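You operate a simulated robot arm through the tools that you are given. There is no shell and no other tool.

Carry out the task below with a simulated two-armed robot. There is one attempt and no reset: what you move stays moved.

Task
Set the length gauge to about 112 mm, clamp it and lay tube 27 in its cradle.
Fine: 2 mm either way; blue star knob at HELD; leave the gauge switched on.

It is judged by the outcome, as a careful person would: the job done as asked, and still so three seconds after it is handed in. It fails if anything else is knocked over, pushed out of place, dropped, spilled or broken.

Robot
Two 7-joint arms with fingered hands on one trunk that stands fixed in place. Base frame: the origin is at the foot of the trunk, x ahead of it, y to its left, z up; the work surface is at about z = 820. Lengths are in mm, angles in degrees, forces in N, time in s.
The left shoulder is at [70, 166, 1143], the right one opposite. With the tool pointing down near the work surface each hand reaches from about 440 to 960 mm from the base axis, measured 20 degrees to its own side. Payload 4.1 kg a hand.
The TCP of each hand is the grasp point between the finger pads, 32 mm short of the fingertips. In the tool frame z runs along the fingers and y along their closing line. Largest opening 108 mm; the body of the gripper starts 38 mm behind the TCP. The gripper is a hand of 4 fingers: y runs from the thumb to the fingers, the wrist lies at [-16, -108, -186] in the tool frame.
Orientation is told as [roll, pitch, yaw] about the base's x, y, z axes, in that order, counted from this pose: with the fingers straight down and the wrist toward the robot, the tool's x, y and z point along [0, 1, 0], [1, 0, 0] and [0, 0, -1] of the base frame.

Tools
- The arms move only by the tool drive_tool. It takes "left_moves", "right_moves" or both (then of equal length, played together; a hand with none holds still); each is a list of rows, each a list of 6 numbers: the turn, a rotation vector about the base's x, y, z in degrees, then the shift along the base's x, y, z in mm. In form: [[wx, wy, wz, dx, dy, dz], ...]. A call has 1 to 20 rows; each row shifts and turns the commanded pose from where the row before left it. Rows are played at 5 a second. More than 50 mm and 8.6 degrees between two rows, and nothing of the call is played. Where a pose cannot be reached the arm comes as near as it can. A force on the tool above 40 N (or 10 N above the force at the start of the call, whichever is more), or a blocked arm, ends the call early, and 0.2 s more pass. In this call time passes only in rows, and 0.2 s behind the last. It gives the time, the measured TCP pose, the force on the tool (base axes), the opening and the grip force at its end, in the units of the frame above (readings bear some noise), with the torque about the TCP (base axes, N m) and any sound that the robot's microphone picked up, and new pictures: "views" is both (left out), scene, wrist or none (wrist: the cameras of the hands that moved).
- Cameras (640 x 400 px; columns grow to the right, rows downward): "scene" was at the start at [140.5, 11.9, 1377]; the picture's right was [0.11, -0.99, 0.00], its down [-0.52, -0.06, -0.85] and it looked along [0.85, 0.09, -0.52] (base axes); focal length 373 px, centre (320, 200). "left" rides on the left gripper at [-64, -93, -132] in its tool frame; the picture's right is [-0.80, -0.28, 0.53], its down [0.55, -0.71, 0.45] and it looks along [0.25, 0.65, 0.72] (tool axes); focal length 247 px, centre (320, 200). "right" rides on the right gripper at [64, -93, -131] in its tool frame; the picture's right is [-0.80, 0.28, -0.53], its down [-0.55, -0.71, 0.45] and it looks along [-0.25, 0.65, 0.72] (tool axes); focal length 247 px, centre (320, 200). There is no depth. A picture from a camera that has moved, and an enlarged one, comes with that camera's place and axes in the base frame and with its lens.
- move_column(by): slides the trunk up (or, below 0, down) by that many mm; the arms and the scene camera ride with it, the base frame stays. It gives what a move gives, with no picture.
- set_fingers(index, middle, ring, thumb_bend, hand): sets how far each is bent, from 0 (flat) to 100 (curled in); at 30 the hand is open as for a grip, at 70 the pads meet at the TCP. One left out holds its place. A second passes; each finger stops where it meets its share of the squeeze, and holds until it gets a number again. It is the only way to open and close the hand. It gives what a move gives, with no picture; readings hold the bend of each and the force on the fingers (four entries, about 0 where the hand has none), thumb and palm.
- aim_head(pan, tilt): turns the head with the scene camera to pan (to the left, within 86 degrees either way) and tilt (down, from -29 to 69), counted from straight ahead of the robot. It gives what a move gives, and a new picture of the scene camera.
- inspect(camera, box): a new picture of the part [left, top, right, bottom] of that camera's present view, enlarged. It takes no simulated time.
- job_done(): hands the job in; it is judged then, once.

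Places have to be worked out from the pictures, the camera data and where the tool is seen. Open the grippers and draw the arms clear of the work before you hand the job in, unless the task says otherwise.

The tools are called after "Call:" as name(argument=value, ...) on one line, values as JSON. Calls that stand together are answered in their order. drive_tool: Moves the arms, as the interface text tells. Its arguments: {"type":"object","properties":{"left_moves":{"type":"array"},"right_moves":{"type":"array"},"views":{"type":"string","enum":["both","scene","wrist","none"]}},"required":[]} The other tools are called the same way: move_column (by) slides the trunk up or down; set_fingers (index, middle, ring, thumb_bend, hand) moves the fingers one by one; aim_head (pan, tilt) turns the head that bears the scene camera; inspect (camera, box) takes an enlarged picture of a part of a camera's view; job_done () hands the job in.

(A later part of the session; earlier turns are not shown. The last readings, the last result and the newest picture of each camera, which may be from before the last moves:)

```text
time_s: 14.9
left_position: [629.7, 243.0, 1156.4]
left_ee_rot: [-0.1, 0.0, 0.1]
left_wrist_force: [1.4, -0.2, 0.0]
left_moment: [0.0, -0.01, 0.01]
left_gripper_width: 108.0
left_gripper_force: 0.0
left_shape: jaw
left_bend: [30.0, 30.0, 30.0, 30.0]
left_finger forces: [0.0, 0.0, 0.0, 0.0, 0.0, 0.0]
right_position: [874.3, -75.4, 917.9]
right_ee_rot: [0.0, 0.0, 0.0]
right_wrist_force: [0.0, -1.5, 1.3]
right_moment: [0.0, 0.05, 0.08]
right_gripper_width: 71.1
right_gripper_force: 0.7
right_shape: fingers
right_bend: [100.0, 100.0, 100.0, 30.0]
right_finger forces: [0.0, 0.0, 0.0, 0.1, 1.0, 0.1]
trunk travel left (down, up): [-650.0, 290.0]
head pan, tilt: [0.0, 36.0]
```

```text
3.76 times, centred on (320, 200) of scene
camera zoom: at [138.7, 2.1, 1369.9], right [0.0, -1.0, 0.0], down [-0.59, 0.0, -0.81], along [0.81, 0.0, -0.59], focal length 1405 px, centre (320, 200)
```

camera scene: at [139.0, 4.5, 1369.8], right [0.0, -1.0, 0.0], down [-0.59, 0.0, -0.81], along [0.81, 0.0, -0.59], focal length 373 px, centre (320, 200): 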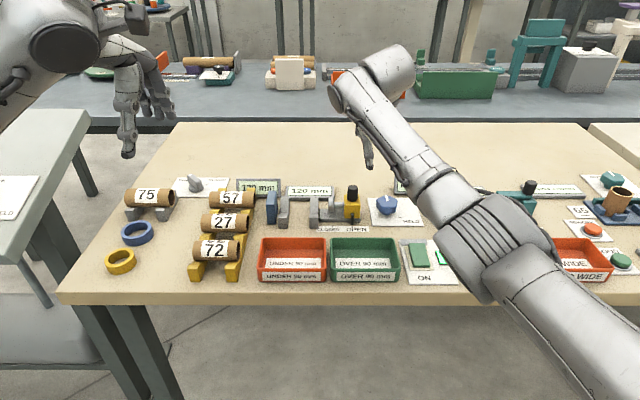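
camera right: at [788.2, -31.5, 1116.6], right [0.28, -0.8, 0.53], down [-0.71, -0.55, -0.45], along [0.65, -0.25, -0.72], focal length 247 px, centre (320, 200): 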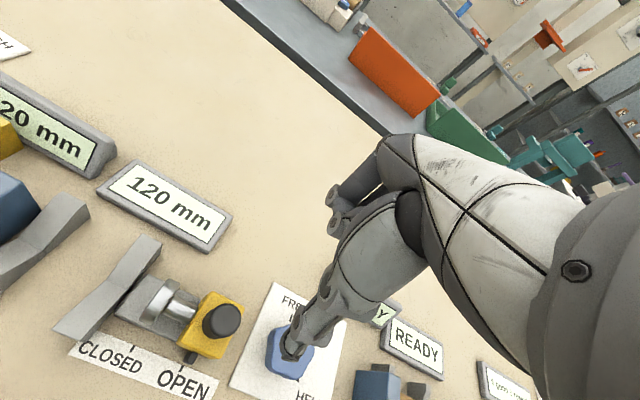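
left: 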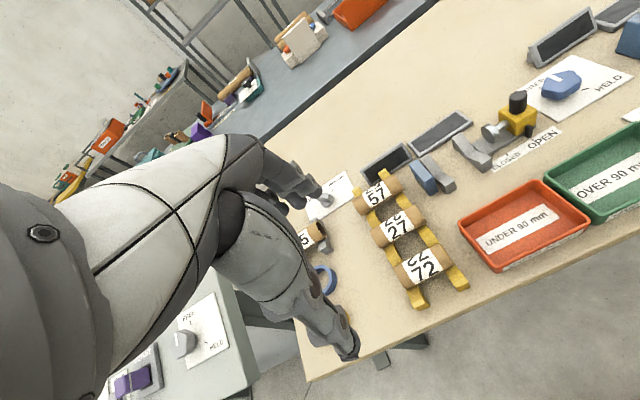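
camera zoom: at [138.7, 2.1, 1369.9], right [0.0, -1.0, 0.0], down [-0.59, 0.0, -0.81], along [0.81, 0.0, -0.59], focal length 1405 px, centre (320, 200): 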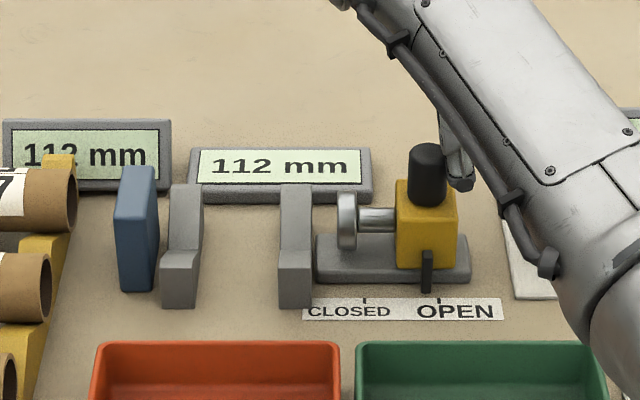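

Both displays read 112 mm. I'll back the thumb off slowly and check whether the carriage stays put.

Call:
drive_tool(right_moves=[[0, 0, 0, 0, -2, 0], [0, 0, 0, 0, -4, 0], [0, 0, 0, 0, -6, 0]], views="none")

Call:
inspect(camera="scene", box=[235, 160, 405, 240])

```text
time_s: 15.7
left_position: [628.2, 242.8, 1156.4]
left_ee_rot: [0.0, 0.0, 0.0]
left_wrist_force: [-0.4, 0.0, 0.1]
left_moment: [0.01, -0.01, 0.03]
left_gripper_width: 107.8
left_gripper_force: 0.1
left_shape: jaw
left_bend: [30.0, 30.0, 30.0, 30.0]
left_finger forces: [0.0, 0.0, 0.1, 0.0, 0.0, 0.1]
right_position: [874.4, -87.2, 918.2]
right_ee_rot: [0.0, -0.1, 0.2]
right_wrist_force: [0.0, -0.4, -0.7]
right_moment: [-0.01, -0.05, -0.02]
right_gripper_width: 71.2
right_gripper_force: 0.0
right_shape: fingers
right_bend: [100.0, 100.0, 100.0, 30.0]
right_finger forces: [0.1, 0.0, 0.0, 0.0, 0.0, 0.1]
trunk travel left (down, up): [-650.0, 290.0]
head pan, tilt: [0.0, 36.0]
```

```text
3.76 times, centred on (320, 200) of scene
camera zoom: at [138.8, 2.0, 1369.9], right [0.0, -1.0, 0.0], down [-0.59, 0.0, -0.81], along [0.81, 0.0, -0.59], focal length 1405 px, centre (320, 200)
```

zoom: 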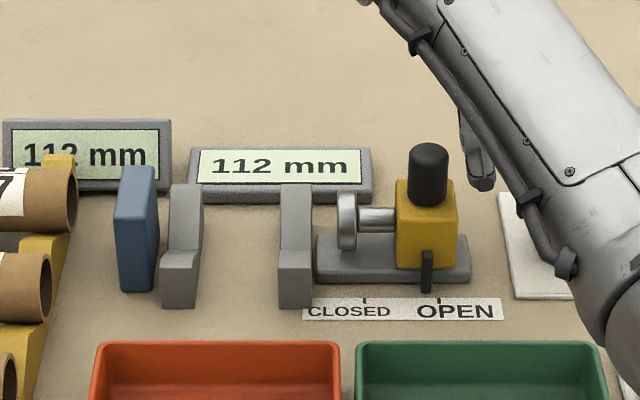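

The carriage stays at 112 mm on its own. Next is the star knob: I put its centre at about (842,-152), head z≈841–861, pointer now roughly +x, with the HELD mark at about 123° clockwise. I'll rise, open the hand, move above the knob and test the yaw range in free air.

Call:
drive_tool(right_moves=[[0, 0, 0, 0, -5, 45], [0, 0, 0, -10, -20, 40], [0, 0, 0, -22, -40, 5]], views="none")

Call:
set_fingers(hand="right", index=30, middle=30, ring=30, thumb_bend=30)

Call:
drive_tool(right_moves=[[0, 0, 8, 0, 0, 0], [0, 0, 8, 0, 0, 0], [0, 0, 8, 0, 0, 0], [0, 0, 8, 0, 0, 0], [0, 0, 8, 0, 0, 0], [0, 0, 8, 0, 0, 0], [0, 0, 8, 0, 0, 0]], views="both")

```text
time_s: 16.5
left_position: [628.0, 241.2, 1157.3]
left_ee_rot: [0.1, 0.0, 0.1]
left_wrist_force: [0.5, -0.1, -0.6]
left_moment: [0.04, 0.0, -0.01]
left_gripper_width: 107.7
left_gripper_force: 0.0
left_shape: jaw
left_bend: [30.0, 30.0, 30.0, 30.0]
left_finger forces: [0.0, 0.1, 0.1, 0.0, 0.0, 0.0]
right_position: [842.6, -152.9, 1008.0]
right_ee_rot: [0.0, 0.2, 0.1]
right_wrist_force: [0.0, 0.0, -0.7]
right_moment: [0.03, -0.01, 0.0]
right_gripper_width: 70.9
right_gripper_force: 0.1
right_shape: fingers
right_bend: [100.0, 100.0, 100.0, 30.0]
right_finger forces: [0.1, 0.0, 0.0, 0.0, 0.0, 0.1]
trunk travel left (down, up): [-650.0, 290.0]
head pan, tilt: [0.0, 36.0]
```

```text
time_s: 17.5
left_position: [627.3, 241.6, 1157.8]
left_ee_rot: [0.0, 0.0, 0.1]
left_wrist_force: [-0.5, 0.6, 0.3]
left_moment: [-0.01, 0.01, -0.01]
left_gripper_width: 107.7
left_gripper_force: 0.1
left_shape: jaw
left_bend: [30.0, 30.0, 30.0, 30.0]
left_finger forces: [0.0, 0.1, 0.0, 0.1, 0.1, 0.1]
right_position: [842.7, -151.7, 1007.9]
right_ee_rot: [0.0, 0.0, 0.2]
right_wrist_force: [-0.7, 0.0, -0.7]
right_moment: [-0.01, 0.0, -0.02]
right_gripper_width: 108.8
right_gripper_force: 0.1
right_shape: fingers
right_bend: [30.0, 30.0, 30.0, 30.0]
right_finger forces: [0.0, 0.1, 0.0, 0.0, 0.0, 0.0]
trunk travel left (down, up): [-650.0, 290.0]
head pan, tilt: [0.0, 36.0]
```

```text
time_s: 19.1
left_position: [628.3, 242.8, 1157.1]
left_ee_rot: [0.0, -0.1, 0.2]
left_wrist_force: [0.6, 0.3, -0.4]
left_moment: [-0.01, -0.01, -0.01]
left_gripper_width: 107.5
left_gripper_force: 0.0
left_shape: jaw
left_bend: [30.0, 30.0, 30.0, 30.0]
left_finger forces: [0.0, 0.0, 0.0, 0.0, 0.0, 0.0]
right_position: [842.6, -151.5, 1008.9]
right_ee_rot: [0.1, -0.1, 56.2]
right_wrist_force: [0.3, -0.2, 0.7]
right_moment: [-0.03, -0.01, -0.03]
right_gripper_width: 108.7
right_gripper_force: 0.1
right_shape: fingers
right_bend: [30.0, 30.0, 30.0, 30.0]
right_finger forces: [0.0, 0.0, 0.0, 0.0, 0.1, 0.0]
trunk travel left (down, up): [-650.0, 290.0]
head pan, tilt: [0.0, 36.0]
camera scene: at [138.7, 2.3, 1369.8], right [0.0, -1.0, 0.0], down [-0.59, 0.0, -0.81], along [0.81, 0.0, -0.59], focal length 373 px, centre (320, 200)
camera right: at [738.6, -193.4, 1139.9], right [0.82, -0.21, 0.53], down [0.06, -0.89, -0.45], along [0.57, 0.4, -0.72], focal length 247 px, centre (320, 200)
```

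scene: 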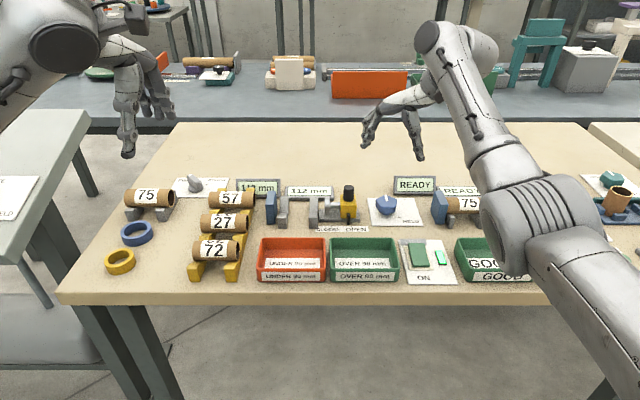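
right: 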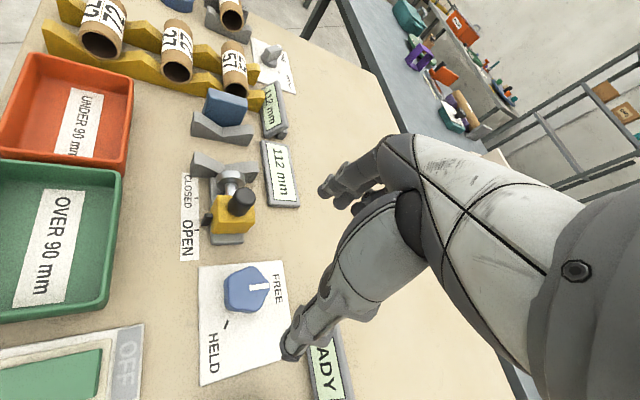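

Yaw 56° reached cleanly. The wrist camera now shows knob, pointer and HELD mark together; I'll zoom in to measure angles.

Call:
inspect(camera="right", box=[180, 240, 310, 390])

Call:
inspect(camera="scene", box=[355, 180, 435, 235])

```text
2.67 times, centred on (245, 315) of right
camera zoom: at [738.6, -193.4, 1139.9], right [0.82, -0.21, 0.53], down [0.06, -0.89, -0.45], along [0.57, 0.4, -0.72], focal length 659 px, centre (520, -107)
```

zoom: 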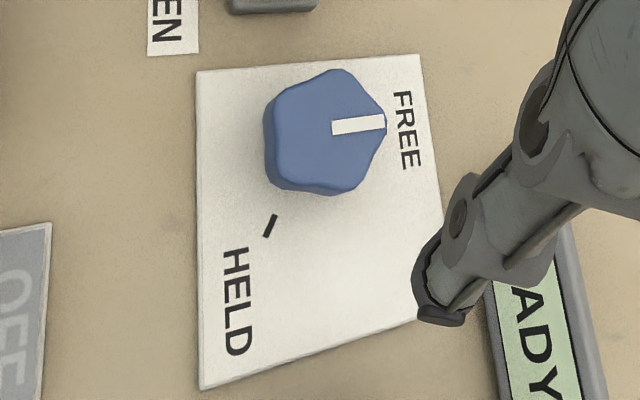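

```text
7.27 times, centred on (395, 208) of scene
camera zoom: at [138.7, 2.3, 1369.8], right [0.0, -1.0, 0.0], down [-0.59, 0.0, -0.81], along [0.81, 0.0, -0.59], focal length 2714 px, centre (-226, 146)
```

zoom: 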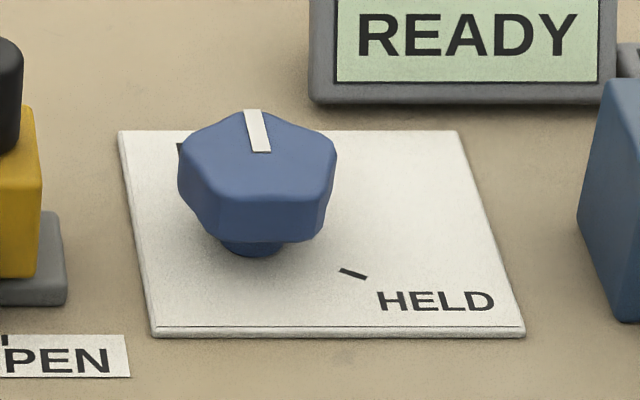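

Centre refined to about (838,-153), head top z≈859; the pointer is at ~0° (+x) and HELD at about -118°. I'll grip starting at yaw ≈50° and turn clockwise to about -68°. First I narrow the hand so the fingers clear the yellow block, then descend partway.

Call:
set_fingers(hand="right", index=43, middle=43, ring=43, thumb_bend=43)

Call:
drive_tool(right_moves=[[0, 0, -6, -4.6, -1.5, -30], [0, 0, 0, 0, 0, -40], [0, 0, 0, 0, 0, -30]], views="both")

Call:
inspect(camera="scene", box=[330, 120, 460, 240])

Call:
inspect(camera="right", box=[120, 130, 440, 400])

```text
time_s: 20.1
left_position: [629.4, 242.5, 1156.6]
left_ee_rot: [0.0, 0.0, 0.1]
left_wrist_force: [0.0, 0.5, -0.4]
left_moment: [0.0, 0.0, 0.01]
left_gripper_width: 107.5
left_gripper_force: 0.1
left_shape: jaw
left_bend: [30.0, 30.0, 30.0, 30.0]
left_finger forces: [0.1, 0.0, 0.1, 0.1, 0.0, 0.0]
right_position: [842.9, -152.3, 1008.3]
right_ee_rot: [0.1, 0.1, 56.1]
right_wrist_force: [-0.2, -0.5, -0.3]
right_moment: [0.05, 0.03, 0.0]
right_gripper_width: 75.0
right_gripper_force: 0.1
right_shape: fingers
right_bend: [43.0, 43.0, 43.0, 43.0]
right_finger forces: [0.0, 0.1, 0.0, 0.0, 0.0, 0.0]
trunk travel left (down, up): [-650.0, 290.0]
head pan, tilt: [0.0, 36.0]
```

```text
time_s: 20.9
left_position: [629.0, 241.7, 1156.2]
left_ee_rot: [0.0, 0.2, 0.2]
left_wrist_force: [0.2, 1.3, -0.2]
left_moment: [0.0, 0.01, 0.0]
left_gripper_width: 107.8
left_gripper_force: 0.0
left_shape: jaw
left_bend: [30.0, 30.0, 30.0, 30.0]
left_finger forces: [0.1, 0.0, 0.0, 0.1, 0.1, 0.0]
right_position: [841.0, -154.7, 908.1]
right_ee_rot: [0.0, 0.0, 50.0]
right_wrist_force: [0.1, -0.5, -0.1]
right_moment: [0.06, -0.02, -0.01]
right_gripper_width: 74.8
right_gripper_force: 0.1
right_shape: fingers
right_bend: [43.0, 43.0, 43.0, 43.0]
right_finger forces: [0.1, 0.0, 0.1, 0.0, 0.0, 0.0]
trunk travel left (down, up): [-650.0, 290.0]
head pan, tilt: [0.0, 36.0]
camera scene: at [139.2, 2.0, 1369.9], right [0.0, -1.0, 0.0], down [-0.59, 0.0, -0.81], along [0.81, 0.0, -0.59], focal length 373 px, centre (320, 200)
camera right: at [732.8, -184.1, 1039.3], right [0.79, -0.3, 0.53], down [-0.03, -0.89, -0.45], along [0.61, 0.34, -0.72], focal length 247 px, centre (320, 200)
```

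scene: 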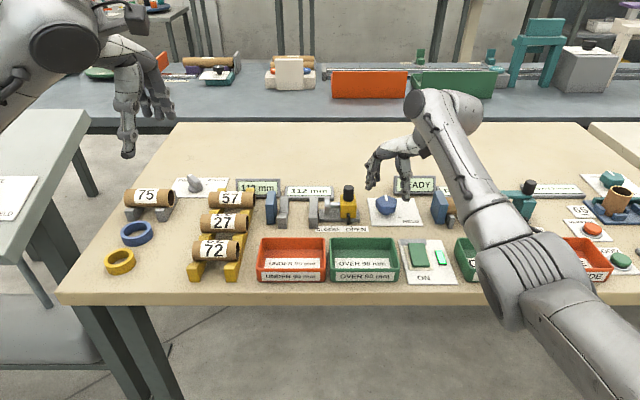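
right: 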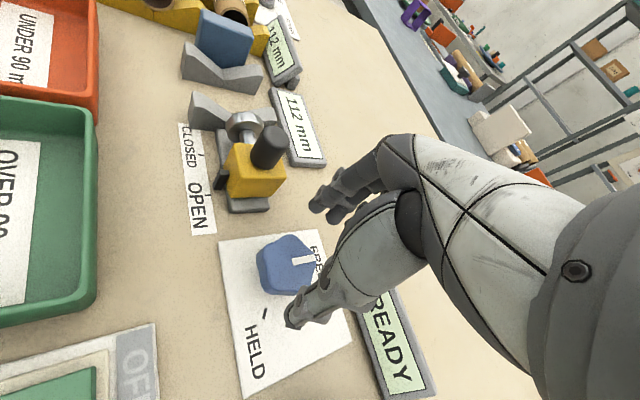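

```text
3.33 times, centred on (395, 180) of scene
camera zoom: at [139.2, 2.0, 1369.9], right [0.0, -1.0, 0.0], down [-0.59, 0.0, -0.81], along [0.81, 0.0, -0.59], focal length 1244 px, centre (70, 267)
```

zoom: 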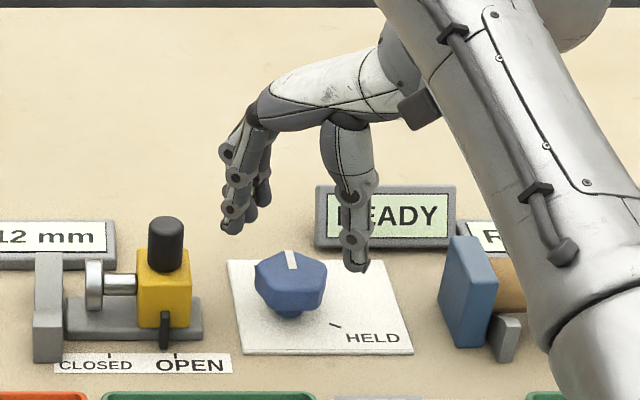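

```text
1.48 times, centred on (280, 265) of right
camera zoom: at [732.8, -184.1, 1039.3], right [0.79, -0.3, 0.53], down [-0.03, -0.89, -0.45], along [0.61, 0.34, -0.72], focal length 366 px, centre (379, 104)
```

zoom: 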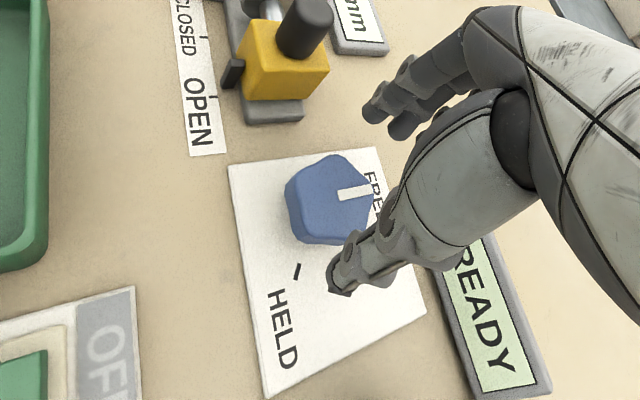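

Thumb and fingers straddle the knob with clearance to the yellow block. Descending to grip height with a small centring correction.

Call:
drive_tool(right_moves=[[0, 0, 0, -2, 1, -15], [0, 0, 0, 0, 0, -15], [0, 0, 0, 0, 0, -10]], views="none")

Call:
inspect(camera="scene", box=[330, 140, 460, 240])

Call:
inspect(camera="right", box=[120, 130, 440, 400])

```text
time_s: 21.7
left_position: [628.8, 242.9, 1155.9]
left_ee_rot: [0.0, 0.2, 0.1]
left_wrist_force: [-0.2, 0.2, 0.9]
left_moment: [0.02, -0.01, 0.0]
left_gripper_width: 107.5
left_gripper_force: 0.1
left_shape: jaw
left_bend: [30.0, 30.0, 30.0, 30.0]
left_finger forces: [0.0, 0.1, 0.1, 0.0, 0.0, 0.0]
right_position: [837.0, -152.5, 866.9]
right_ee_rot: [0.0, 0.1, 50.2]
right_wrist_force: [-0.7, 0.8, 0.6]
right_moment: [-0.01, 0.01, 0.01]
right_gripper_width: 74.9
right_gripper_force: 0.1
right_shape: fingers
right_bend: [43.0, 43.0, 43.0, 43.0]
right_finger forces: [0.1, 0.0, 0.1, 0.1, 0.1, 0.0]
trunk travel left (down, up): [-650.0, 290.0]
head pan, tilt: [0.0, 36.0]
```

```text
4.00 times, centred on (395, 190) of scene
camera zoom: at [138.9, 2.2, 1369.9], right [0.0, -1.0, 0.0], down [-0.59, 0.0, -0.81], along [0.81, 0.0, -0.59], focal length 1492 px, centre (20, 240)
```

zoom: 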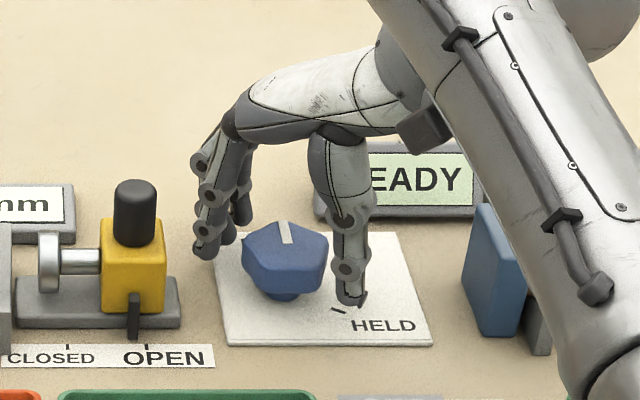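

```text
1.48 times, centred on (280, 265) of right
camera zoom: at [729.6, -181.7, 999.5], right [0.79, -0.29, 0.53], down [-0.03, -0.89, -0.45], along [0.61, 0.34, -0.72], focal length 366 px, centre (379, 104)
```

zoom: 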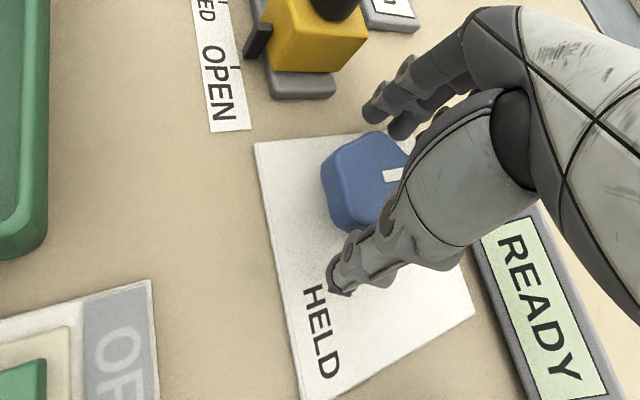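

The hand straddles the knob at the right height. Closing the fingers on it.

Call:
set_fingers(hand="right", index=62, middle=62, ring=62, thumb_bend=62)

Call:
inspect(camera="scene", box=[330, 140, 460, 240])

Call:
inspect(camera="right", box=[120, 130, 440, 400])

```text
time_s: 22.7
left_position: [628.4, 242.2, 1157.4]
left_ee_rot: [0.0, 0.1, 0.2]
left_wrist_force: [-0.4, -0.4, 1.5]
left_moment: [0.0, -0.01, -0.02]
left_gripper_width: 107.6
left_gripper_force: 0.1
left_shape: jaw
left_bend: [30.0, 30.0, 30.0, 30.0]
left_finger forces: [0.1, 0.0, 0.0, 0.0, 0.0, 0.0]
right_position: [837.7, -152.8, 867.2]
right_ee_rot: [0.0, 0.0, 50.0]
right_wrist_force: [-0.4, -3.0, -1.7]
right_moment: [-0.04, -0.01, 0.03]
right_gripper_width: 41.8
right_gripper_force: 6.3
right_shape: fingers
right_bend: [58.0, 59.0, 62.0, 54.0]
right_finger forces: [2.5, 2.9, 0.0, 0.1, 8.1, 0.0]
trunk travel left (down, up): [-650.0, 290.0]
head pan, tilt: [0.0, 36.0]
```

```text
4.00 times, centred on (395, 190) of scene
camera zoom: at [138.9, 1.7, 1369.9], right [0.0, -1.0, 0.0], down [-0.59, 0.0, -0.81], along [0.81, 0.0, -0.59], focal length 1492 px, centre (20, 240)
```

zoom: 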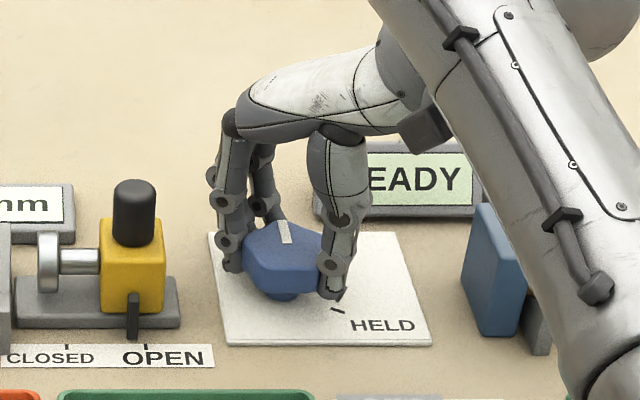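

```text
1.48 times, centred on (280, 265) of right
camera zoom: at [729.6, -182.3, 999.8], right [0.79, -0.3, 0.53], down [-0.03, -0.89, -0.45], along [0.61, 0.34, -0.72], focal length 366 px, centre (379, 104)
```

zoom: 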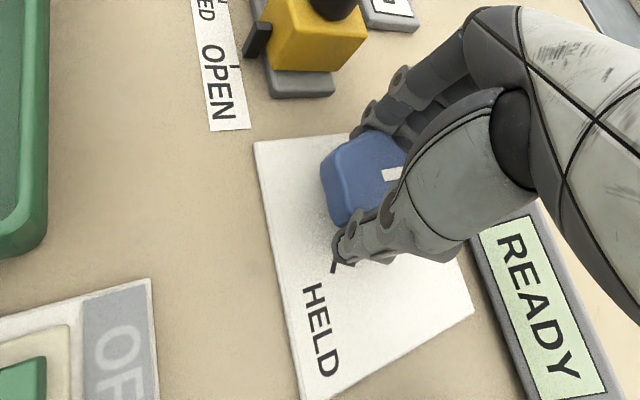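

Index, middle and thumb are on the knob with about 6 N of grip. I'll turn clockwise 24° first and check forces and pointer.

Call:
drive_tool(right_moves=[[0, 0, -4, 0, 0, 0], [0, 0, -6, 0, 0, 0], [0, 0, -7, 0, 0, 0], [0, 0, -7, 0, 0, 0]], views="none")

Call:
inspect(camera="scene", box=[330, 140, 460, 240])

Call:
inspect(camera="right", box=[120, 130, 440, 400])

```text
time_s: 23.7
left_position: [629.3, 242.2, 1156.3]
left_ee_rot: [0.0, 0.1, 0.1]
left_wrist_force: [1.7, -0.3, 0.2]
left_moment: [0.0, 0.01, -0.02]
left_gripper_width: 107.6
left_gripper_force: 0.1
left_shape: jaw
left_bend: [30.0, 30.0, 30.0, 30.0]
left_finger forces: [0.0, 0.1, 0.0, 0.0, 0.1, 0.0]
right_position: [836.0, -152.5, 868.4]
right_ee_rot: [0.0, 0.1, 26.1]
right_wrist_force: [3.6, -5.7, -1.0]
right_moment: [-0.15, -0.14, 0.04]
right_gripper_width: 41.8
right_gripper_force: 7.8
right_shape: fingers
right_bend: [58.0, 59.0, 62.0, 55.0]
right_finger forces: [3.0, 4.2, 0.1, 0.0, 7.4, 0.0]
trunk travel left (down, up): [-650.0, 290.0]
head pan, tilt: [0.0, 36.0]
```

```text
4.00 times, centred on (395, 190) of scene
camera zoom: at [139.5, 1.4, 1369.8], right [0.0, -1.0, 0.0], down [-0.59, 0.0, -0.81], along [0.81, 0.0, -0.59], focal length 1492 px, centre (20, 240)
```

zoom: 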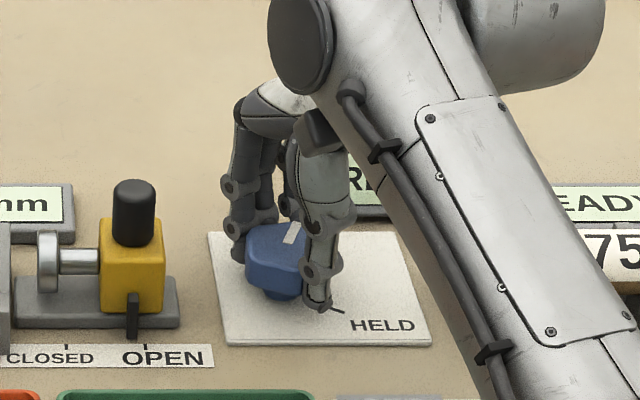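

```text
1.48 times, centred on (280, 265) of right
camera zoom: at [726.5, -136.1, 999.8], right [0.6, -0.59, 0.53], down [-0.39, -0.8, -0.45], along [0.69, 0.06, -0.72], focal length 366 px, centre (379, 104)
```

zoom: 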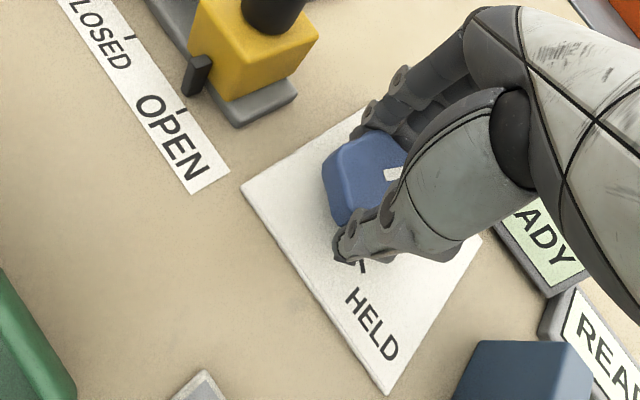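

The knob turns with the hand and forces stay small. Continuing 42° more.

Call:
drive_tool(right_moves=[[0, 0, -7, 0, 0, 0], [0, 0, -7, 0, 0, 0], [0, 0, -7, 0, 0, 0], [0, 0, -7, 0, 0, 0], [0, 0, -7, 0, 0, 0], [0, 0, -7, 0, 0, 0]], views="none")

Call:
inspect(camera="scene", box=[230, 120, 470, 270])

Call:
inspect(camera="right", box=[120, 130, 440, 400])

```text
time_s: 25.1
left_position: [628.6, 241.7, 1156.2]
left_ee_rot: [0.0, 0.1, 0.2]
left_wrist_force: [0.9, -0.6, -0.1]
left_moment: [0.0, 0.04, -0.01]
left_gripper_width: 107.8
left_gripper_force: 0.1
left_shape: jaw
left_bend: [30.0, 30.0, 30.0, 30.0]
left_finger forces: [0.0, 0.0, 0.0, 0.0, 0.1, 0.0]
right_position: [836.3, -151.7, 868.8]
right_ee_rot: [0.0, -0.1, -16.0]
right_wrist_force: [2.6, -4.4, 1.3]
right_moment: [-0.14, -0.12, 0.05]
right_gripper_width: 39.8
right_gripper_force: 7.0
right_shape: fingers
right_bend: [58.0, 57.0, 62.0, 56.0]
right_finger forces: [2.9, 5.9, 0.0, 0.2, 4.9, 0.1]
trunk travel left (down, up): [-650.0, 290.0]
head pan, tilt: [0.0, 36.0]
```

```text
2.67 times, centred on (350, 195) of scene
camera zoom: at [139.0, 2.0, 1369.9], right [0.0, -1.0, 0.0], down [-0.59, 0.0, -0.81], along [0.81, 0.0, -0.59], focal length 995 px, centre (240, 213)
```

zoom: 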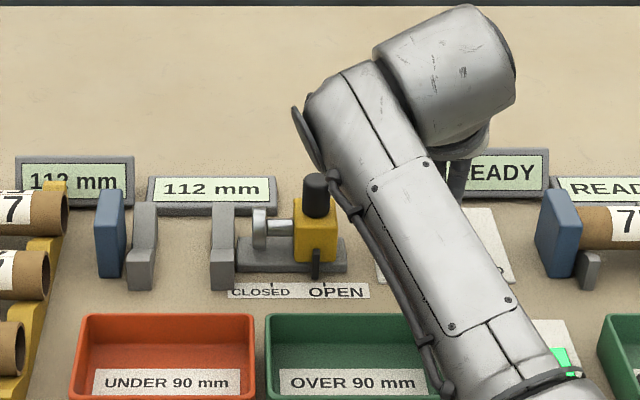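

```text
1.48 times, centred on (280, 265) of right
camera zoom: at [765.8, -64.3, 999.9], right [0.05, -0.85, 0.53], down [-0.83, -0.33, -0.45], along [0.56, -0.42, -0.72], focal length 366 px, centre (379, 104)
```

zoom: 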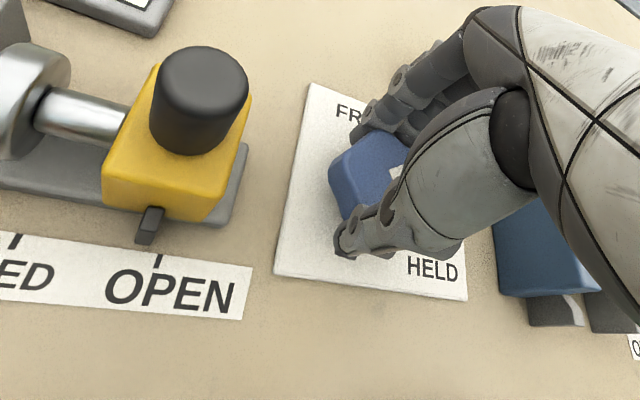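

Still 112 mm and the knob follows. Turning 28° further, watching clearance to the black handle.

Call:
drive_tool(right_moves=[[0, 0, -7, 0, 0, 0], [0, 0, -7, 0, 0, 0], [0, 0, -7, 0, 0, 0], [0, 0, -7, 0, 0, 0]], views="both")

Call:
inspect(camera="right", box=[120, 130, 440, 400])

Call:
inspect(camera="scene", box=[230, 120, 470, 270])

```text
time_s: 26.1
left_position: [629.0, 242.5, 1156.9]
left_ee_rot: [0.0, 0.1, 0.1]
left_wrist_force: [-0.3, -1.0, -0.7]
left_moment: [0.02, 0.0, 0.02]
left_gripper_width: 107.7
left_gripper_force: 0.0
left_shape: jaw
left_bend: [30.0, 30.0, 30.0, 30.0]
left_finger forces: [0.1, 0.1, 0.0, 0.0, 0.0, 0.0]
right_position: [837.6, -152.7, 868.8]
right_ee_rot: [0.0, 0.1, -44.0]
right_wrist_force: [4.5, -1.9, 1.3]
right_moment: [-0.09, -0.16, 0.03]
right_gripper_width: 39.8
right_gripper_force: 7.7
right_shape: fingers
right_bend: [57.0, 57.0, 62.0, 56.0]
right_finger forces: [4.4, 6.0, 0.1, 0.0, 5.4, 0.1]
trunk travel left (down, up): [-650.0, 290.0]
head pan, tilt: [0.0, 36.0]
camera scene: at [139.3, 2.3, 1369.8], right [0.0, -1.0, 0.0], down [-0.59, 0.0, -0.81], along [0.81, 0.0, -0.59], focal length 373 px, centre (320, 200)
camera right: at [815.5, -41.8, 999.7], right [-0.35, -0.77, 0.53], down [-0.89, 0.09, -0.45], along [0.29, -0.63, -0.72], focal length 247 px, centre (320, 200)
```

scene: 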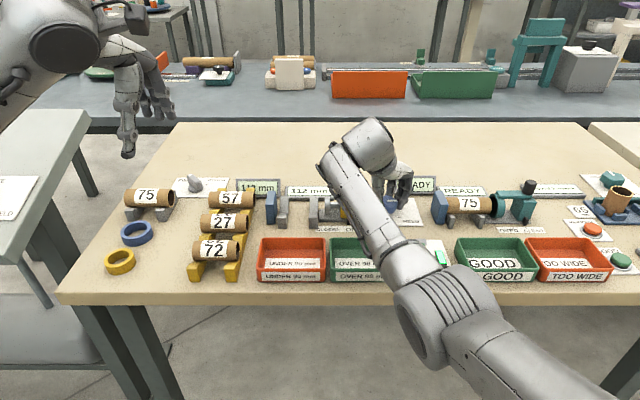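
right: 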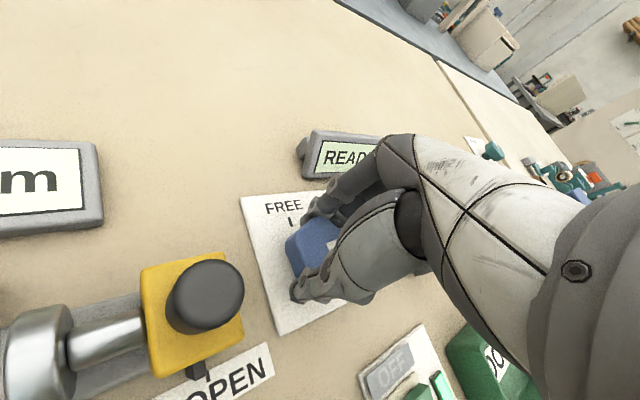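

```text
1.48 times, centred on (280, 265) of right
camera zoom: at [815.5, -41.8, 999.7], right [-0.35, -0.77, 0.53], down [-0.89, 0.09, -0.45], along [0.29, -0.63, -0.72], focal length 366 px, centre (379, 104)
```

zoom: 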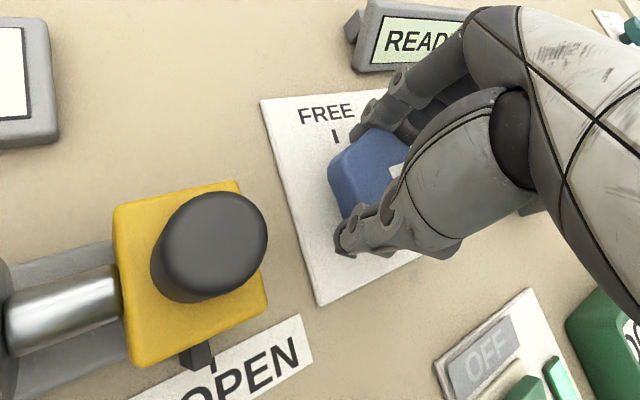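

```text
2.67 times, centred on (350, 195) of scene
camera zoom: at [139.3, 2.3, 1369.8], right [0.0, -1.0, 0.0], down [-0.59, 0.0, -0.81], along [0.81, 0.0, -0.59], focal length 995 px, centre (240, 213)
```

zoom: 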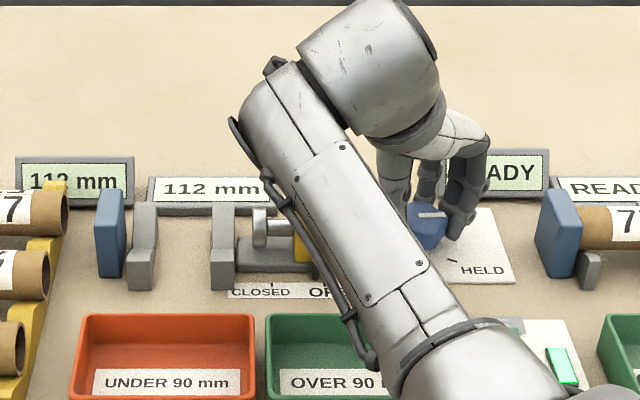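

FREE sits at about 0° and the pointer is now around -94°; HELD is about 25° further. Continuing 24° in small steps.

Call:
drive_tool(right_moves=[[0, 0, -6, 0, 0, 0], [0, 0, -6, 0, 0, 0], [0, 0, -6, 0, 0, 0], [0, 0, -6, 0, 0, 0]], views="none")

Call:
inspect(camera="right", box=[120, 130, 440, 400])

Call:
inspect(camera="scene", box=[350, 160, 450, 240])

```text
time_s: 27.1
left_position: [629.5, 242.6, 1155.2]
left_ee_rot: [-0.1, 0.2, 0.2]
left_wrist_force: [0.9, 0.0, -1.2]
left_moment: [-0.01, 0.01, 0.01]
left_gripper_width: 107.6
left_gripper_force: 0.1
left_shape: jaw
left_bend: [30.0, 30.0, 30.0, 30.0]
left_finger forces: [0.0, 0.0, 0.0, 0.0, 0.1, 0.0]
right_position: [836.3, -152.7, 868.9]
right_ee_rot: [-0.2, 0.0, -68.1]
right_wrist_force: [3.7, -3.0, -0.4]
right_moment: [-0.06, -0.11, -0.01]
right_gripper_width: 39.6
right_gripper_force: 7.9
right_shape: fingers
right_bend: [56.0, 56.0, 62.0, 57.0]
right_finger forces: [4.5, 5.6, 0.0, 0.0, 5.6, 0.1]
trunk travel left (down, up): [-650.0, 290.0]
head pan, tilt: [0.0, 36.0]
```

```text
1.48 times, centred on (280, 265) of right
camera zoom: at [862.6, -41.9, 999.0], right [-0.63, -0.56, 0.53], down [-0.77, 0.45, -0.45], along [0.01, -0.7, -0.72], focal length 366 px, centre (379, 104)
```

zoom: 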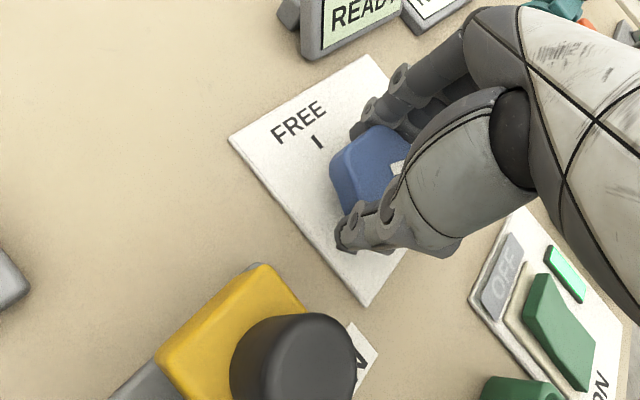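

```text
5.00 times, centred on (400, 200) of scene
camera zoom: at [140.3, 2.7, 1369.5], right [0.0, -1.0, 0.0], down [-0.59, 0.0, -0.81], along [0.81, 0.0, -0.59], focal length 1866 px, centre (-80, 200)
```

zoom: 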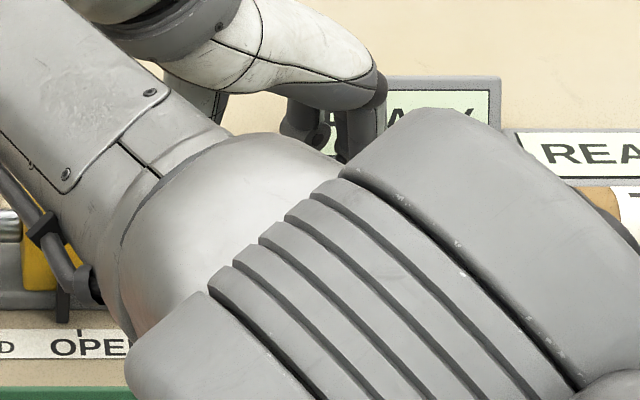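

Total turn is about 118° with no stop felt. I'll add 2°, then open the fingers and rise to see where the pointer sits.

Call:
drive_tool(right_moves=[[0, 0, -2, 0, 0, 0], [0, 0, 0, 0, 0, 0]], views="none")

Call:
set_fingers(hand="right", index=43, middle=43, ring=43, thumb_bend=43)

Call:
drive_tool(right_moves=[[0, 0, 0, 0, 0, 20], [0, 0, 0, 0, 0, 40], [0, 0, 0, 0, 0, 40], [0, 0, 8, 0, 0, 20], [0, 0, 8, 0, 0, 0], [0, 0, 8, 0, 0, 0], [0, 0, 8, 0, 0, 0], [0, 0, 8, 0, 0, 0], [0, 0, 8, 0, 0, 0], [0, 0, 8, 0, 0, 0]], views="both")

Call:
inspect(camera="right", box=[160, 200, 400, 390])

Call:
inspect(camera="scene", box=[230, 160, 450, 270])

```text
time_s: 27.7
left_position: [630.5, 241.2, 1156.7]
left_ee_rot: [0.0, 0.1, 0.1]
left_wrist_force: [-0.4, 0.6, -0.1]
left_moment: [0.02, 0.0, -0.01]
left_gripper_width: 107.5
left_gripper_force: 0.0
left_shape: jaw
left_bend: [30.0, 30.0, 30.0, 30.0]
left_finger forces: [0.0, 0.1, 0.0, 0.0, 0.0, 0.0]
right_position: [839.2, -153.2, 873.0]
right_ee_rot: [0.6, 0.0, -69.2]
right_wrist_force: [-1.6, -1.3, -8.6]
right_moment: [-0.06, 0.0, -0.05]
right_gripper_width: 39.0
right_gripper_force: 6.6
right_shape: fingers
right_bend: [58.0, 58.0, 62.0, 56.0]
right_finger forces: [2.3, 4.5, 0.0, 0.0, 5.6, 0.0]
right hand out of reach, approached as far as the arm can: row 1
trunk travel left (down, up): [-650.0, 290.0]
head pan, tilt: [0.0, 36.0]
```

```text
time_s: 28.7
left_position: [628.3, 242.2, 1156.1]
left_ee_rot: [0.0, 0.1, 0.0]
left_wrist_force: [0.7, 0.6, -0.7]
left_moment: [0.01, 0.01, 0.01]
left_gripper_width: 107.6
left_gripper_force: 0.1
left_shape: jaw
left_bend: [30.0, 30.0, 30.0, 30.0]
left_finger forces: [0.0, 0.1, 0.1, 0.0, 0.0, 0.0]
right_position: [838.8, -153.4, 874.6]
right_ee_rot: [1.0, 0.0, -69.1]
right_wrist_force: [1.0, -0.2, 0.0]
right_moment: [0.02, -0.02, -0.01]
right_gripper_width: 73.8
right_gripper_force: 0.0
right_shape: fingers
right_bend: [43.0, 43.0, 43.0, 43.0]
right_finger forces: [0.0, 0.1, 0.1, 0.1, 0.0, 0.0]
trunk travel left (down, up): [-650.0, 290.0]
head pan, tilt: [0.0, 36.0]
```

```text
time_s: 30.9
left_position: [627.6, 242.0, 1157.3]
left_ee_rot: [-0.1, 0.1, 0.1]
left_wrist_force: [-0.5, -0.2, 0.7]
left_moment: [0.02, 0.01, 0.0]
left_gripper_width: 107.4
left_gripper_force: 0.1
left_shape: jaw
left_bend: [30.0, 30.0, 30.0, 30.0]
left_finger forces: [0.0, 0.1, 0.1, 0.0, 0.1, 0.0]
right_position: [841.1, -153.6, 994.9]
right_ee_rot: [0.0, 0.1, -13.8]
right_wrist_force: [0.3, 0.4, 0.2]
right_moment: [-0.01, 0.02, -0.04]
right_gripper_width: 74.3
right_gripper_force: 0.1
right_shape: fingers
right_bend: [43.0, 43.0, 43.0, 43.0]
right_finger forces: [0.0, 0.0, 0.0, 0.0, 0.0, 0.0]
trunk travel left (down, up): [-650.0, 290.0]
head pan, tilt: [0.0, 36.0]
camera scene: at [138.7, 1.9, 1369.9], right [0.0, -1.0, 0.0], down [-0.59, 0.0, -0.81], along [0.81, 0.0, -0.59], focal length 373 px, centre (320, 200)
camera right: at [765.0, -69.5, 1125.5], right [0.08, -0.84, 0.53], down [-0.82, -0.37, -0.45], along [0.57, -0.4, -0.72], focal length 247 px, centre (320, 200)
```

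scene: 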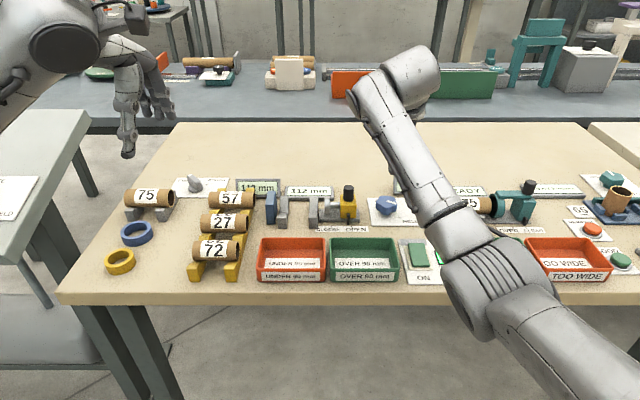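
right: 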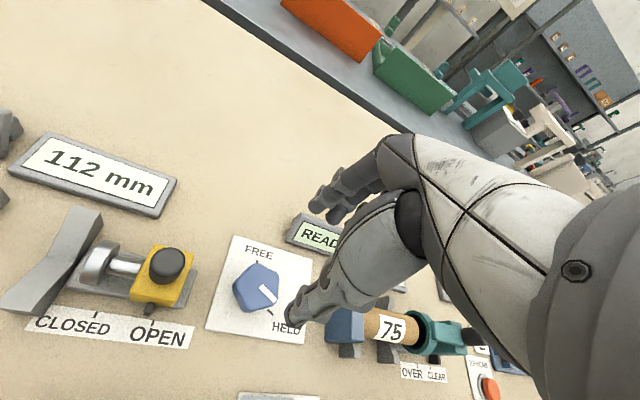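

```text
2.11 times, centred on (280, 295) of right
camera zoom: at [765.0, -69.5, 1125.5], right [0.08, -0.84, 0.53], down [-0.82, -0.37, -0.45], along [0.57, -0.4, -0.72], focal length 520 px, centre (404, 0)
```

zoom: 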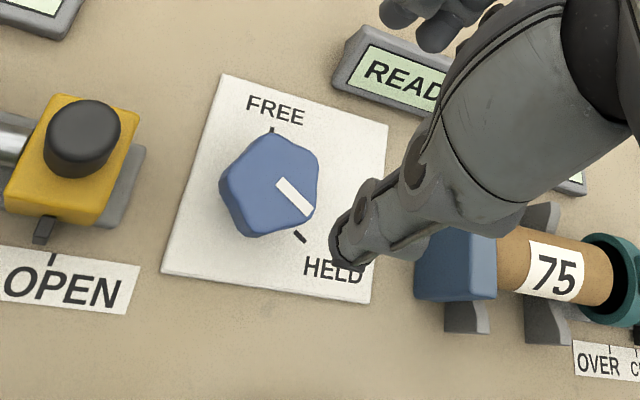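

```text
2.91 times, centred on (340, 215) of scene
camera zoom: at [138.7, 1.9, 1369.9], right [0.0, -1.0, 0.0], down [-0.59, 0.0, -0.81], along [0.81, 0.0, -0.59], focal length 1086 px, centre (262, 156)
```

zoom: 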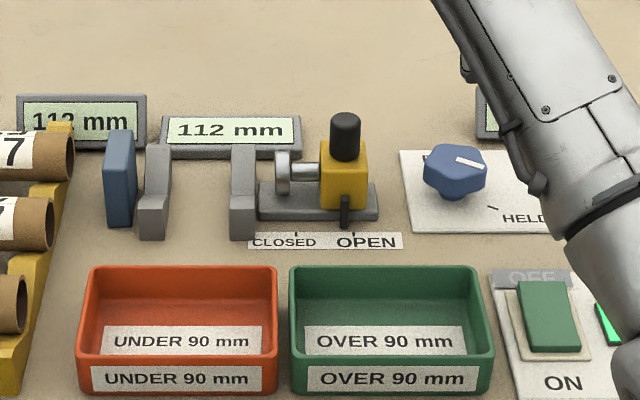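

The gauge still reads 112 mm and the pointer is near HELD. Zooming in to judge the remaining error.

Call:
inspect(camera="right", box=[225, 225, 305, 335])

Call:
inspect(camera="scene", box=[360, 185, 420, 230])

```text
3.64 times, centred on (265, 280) of right
camera zoom: at [765.0, -69.5, 1125.5], right [0.08, -0.84, 0.53], down [-0.82, -0.37, -0.45], along [0.57, -0.4, -0.72], focal length 898 px, centre (520, -91)
```

zoom: 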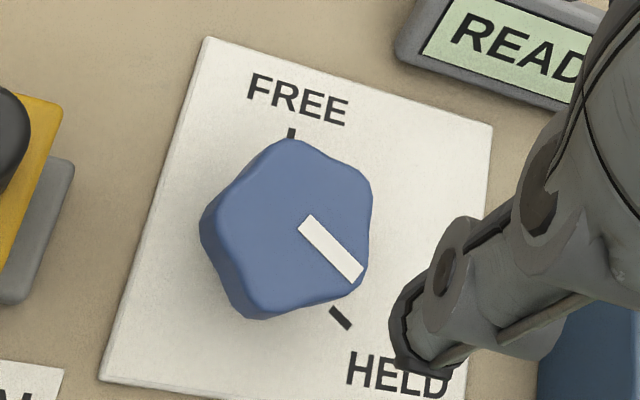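

```text
8.89 times, centred on (390, 208) of scene
camera zoom: at [138.7, 1.9, 1369.9], right [0.0, -1.0, 0.0], down [-0.59, 0.0, -0.81], along [0.81, 0.0, -0.59], focal length 3317 px, centre (-302, 133)
```

zoom: 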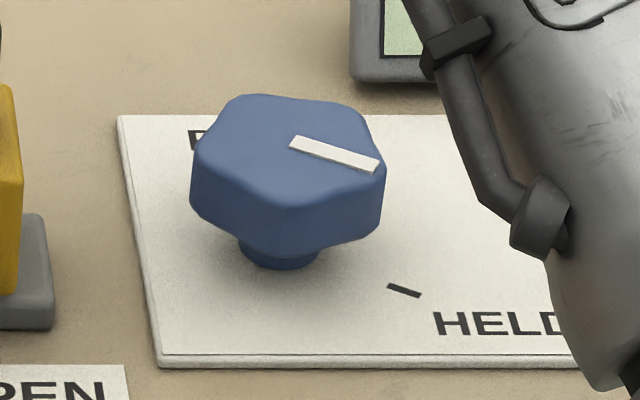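

The pointer sits on the HELD mark within about 2°. Now I'll move the right arm out of the way and look at tube 27 and its rack with the left wrist camera.

Call:
drive_tool(right_moves=[[0, 0, 7, -20, -20, 30], [0, 0, 7, -35, -30, 15], [0, 0, 0, -35, -30, 15], [0, 0, 0, -35, -30, 15], [0, 0, 0, -35, -20, 10], [0, 0, 0, -30, -10, 0]], left_moves=[[0, 0, 0, 0, -10, -20], [0, 0, 0, 0, -10, -20], [0, 0, 0, 0, 0, -20], [0, 0, 0, 0, 0, 0], [0, 0, 0, 0, 0, 0], [0, 0, 0, 0, 0, 0]], views="both")

Call:
inspect(camera="left", box=[320, 150, 520, 330])

Call:
inspect(camera="scene", box=[180, 175, 290, 290])

Call:
inspect(camera="scene", box=[230, 160, 450, 290])

```text
time_s: 32.3
left_position: [628.3, 223.7, 1096.6]
left_ee_rot: [0.0, 0.0, 0.1]
left_wrist_force: [-0.3, -0.3, 1.0]
left_moment: [0.01, -0.01, -0.03]
left_gripper_width: 107.7
left_gripper_force: 0.1
left_shape: jaw
left_bend: [30.0, 30.0, 30.0, 30.0]
left_finger forces: [0.1, 0.1, 0.1, 0.0, 0.0, 0.0]
right_position: [646.1, -292.5, 1080.2]
right_ee_rot: [-0.2, 0.0, 0.2]
right_wrist_force: [-0.4, -0.8, -0.1]
right_moment: [0.02, -0.04, -0.02]
right_gripper_width: 74.0
right_gripper_force: 0.1
right_shape: fingers
right_bend: [43.0, 43.0, 43.0, 43.0]
right_finger forces: [0.1, 0.0, 0.0, 0.1, 0.1, 0.1]
trunk travel left (down, up): [-650.0, 290.0]
head pan, tilt: [0.0, 36.0]
camera scene: at [137.9, 2.7, 1370.0], right [0.0, -1.0, 0.0], down [-0.59, 0.0, -0.81], along [0.81, 0.0, -0.59], focal length 373 px, centre (320, 200)
camera right: at [555.0, -227.5, 1211.5], right [0.29, -0.8, 0.53], down [-0.7, -0.55, -0.45], along [0.65, -0.25, -0.72], focal length 247 px, centre (320, 200)
camera left: at [536.8, 158.9, 1227.1], right [-0.28, -0.8, -0.53], down [-0.71, 0.55, -0.45], along [0.65, 0.25, -0.72], focal length 247 px, centre (320, 200)
```

scene: 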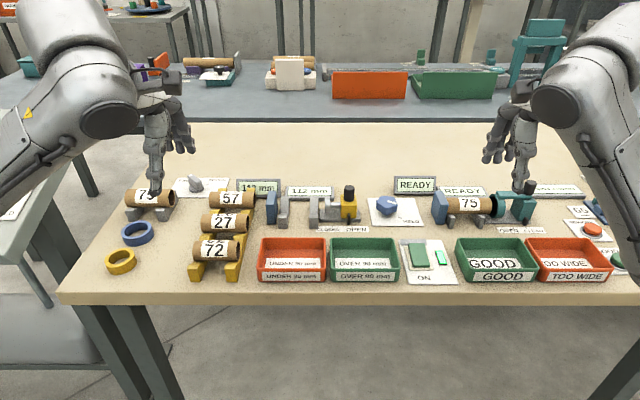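
right: 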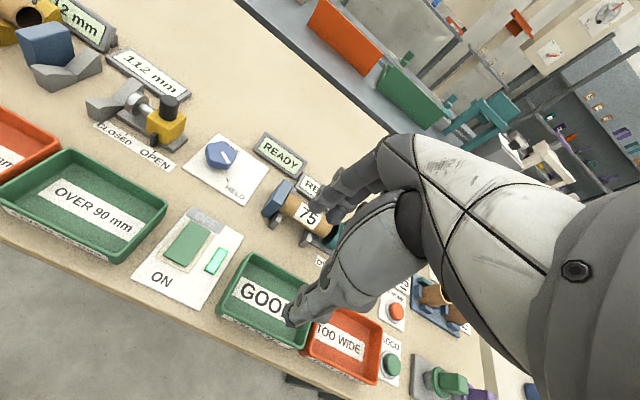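
left: 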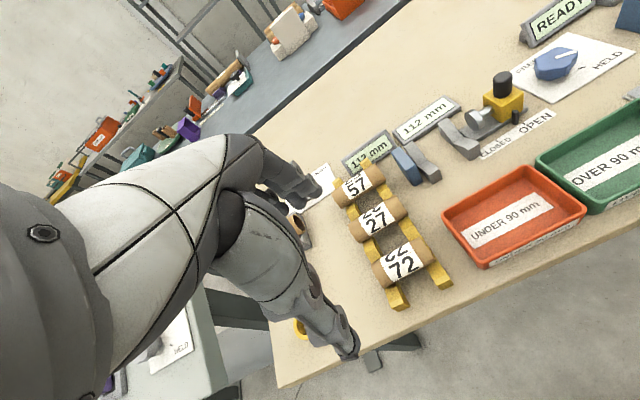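

```text
2.22 times, centred on (420, 240) of left
camera zoom: at [536.8, 158.9, 1227.1], right [-0.28, -0.8, -0.53], down [-0.71, 0.55, -0.45], along [0.65, 0.25, -0.72], focal length 549 px, centre (98, 111)
```

zoom: 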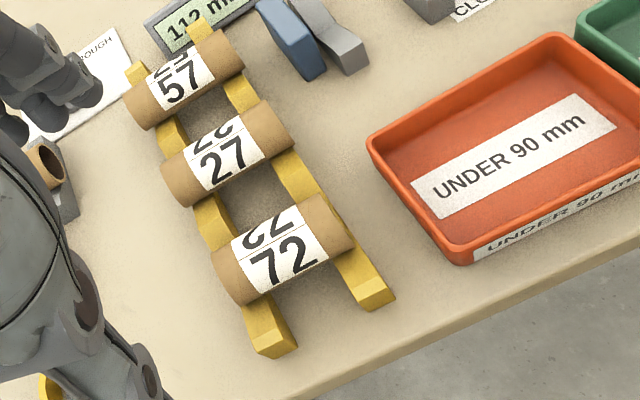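

```text
3.48 times, centred on (235, 232) of scene
camera zoom: at [137.9, 2.7, 1370.0], right [0.0, -1.0, 0.0], down [-0.59, 0.0, -0.81], along [0.81, 0.0, -0.59], focal length 1298 px, centre (616, 87)
```

zoom: 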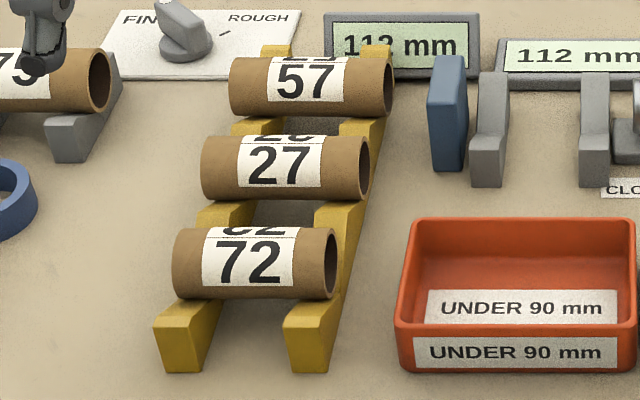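

```text
2.91 times, centred on (340, 225) of scene
camera zoom: at [137.9, 2.7, 1370.0], right [0.0, -1.0, 0.0], down [-0.59, 0.0, -0.81], along [0.81, 0.0, -0.59], focal length 1086 px, centre (262, 127)
```

zoom: 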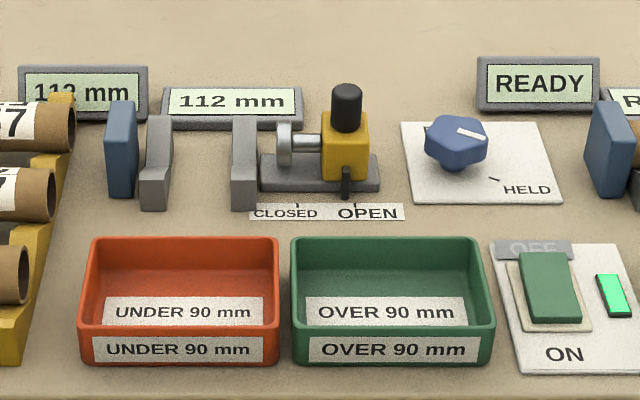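

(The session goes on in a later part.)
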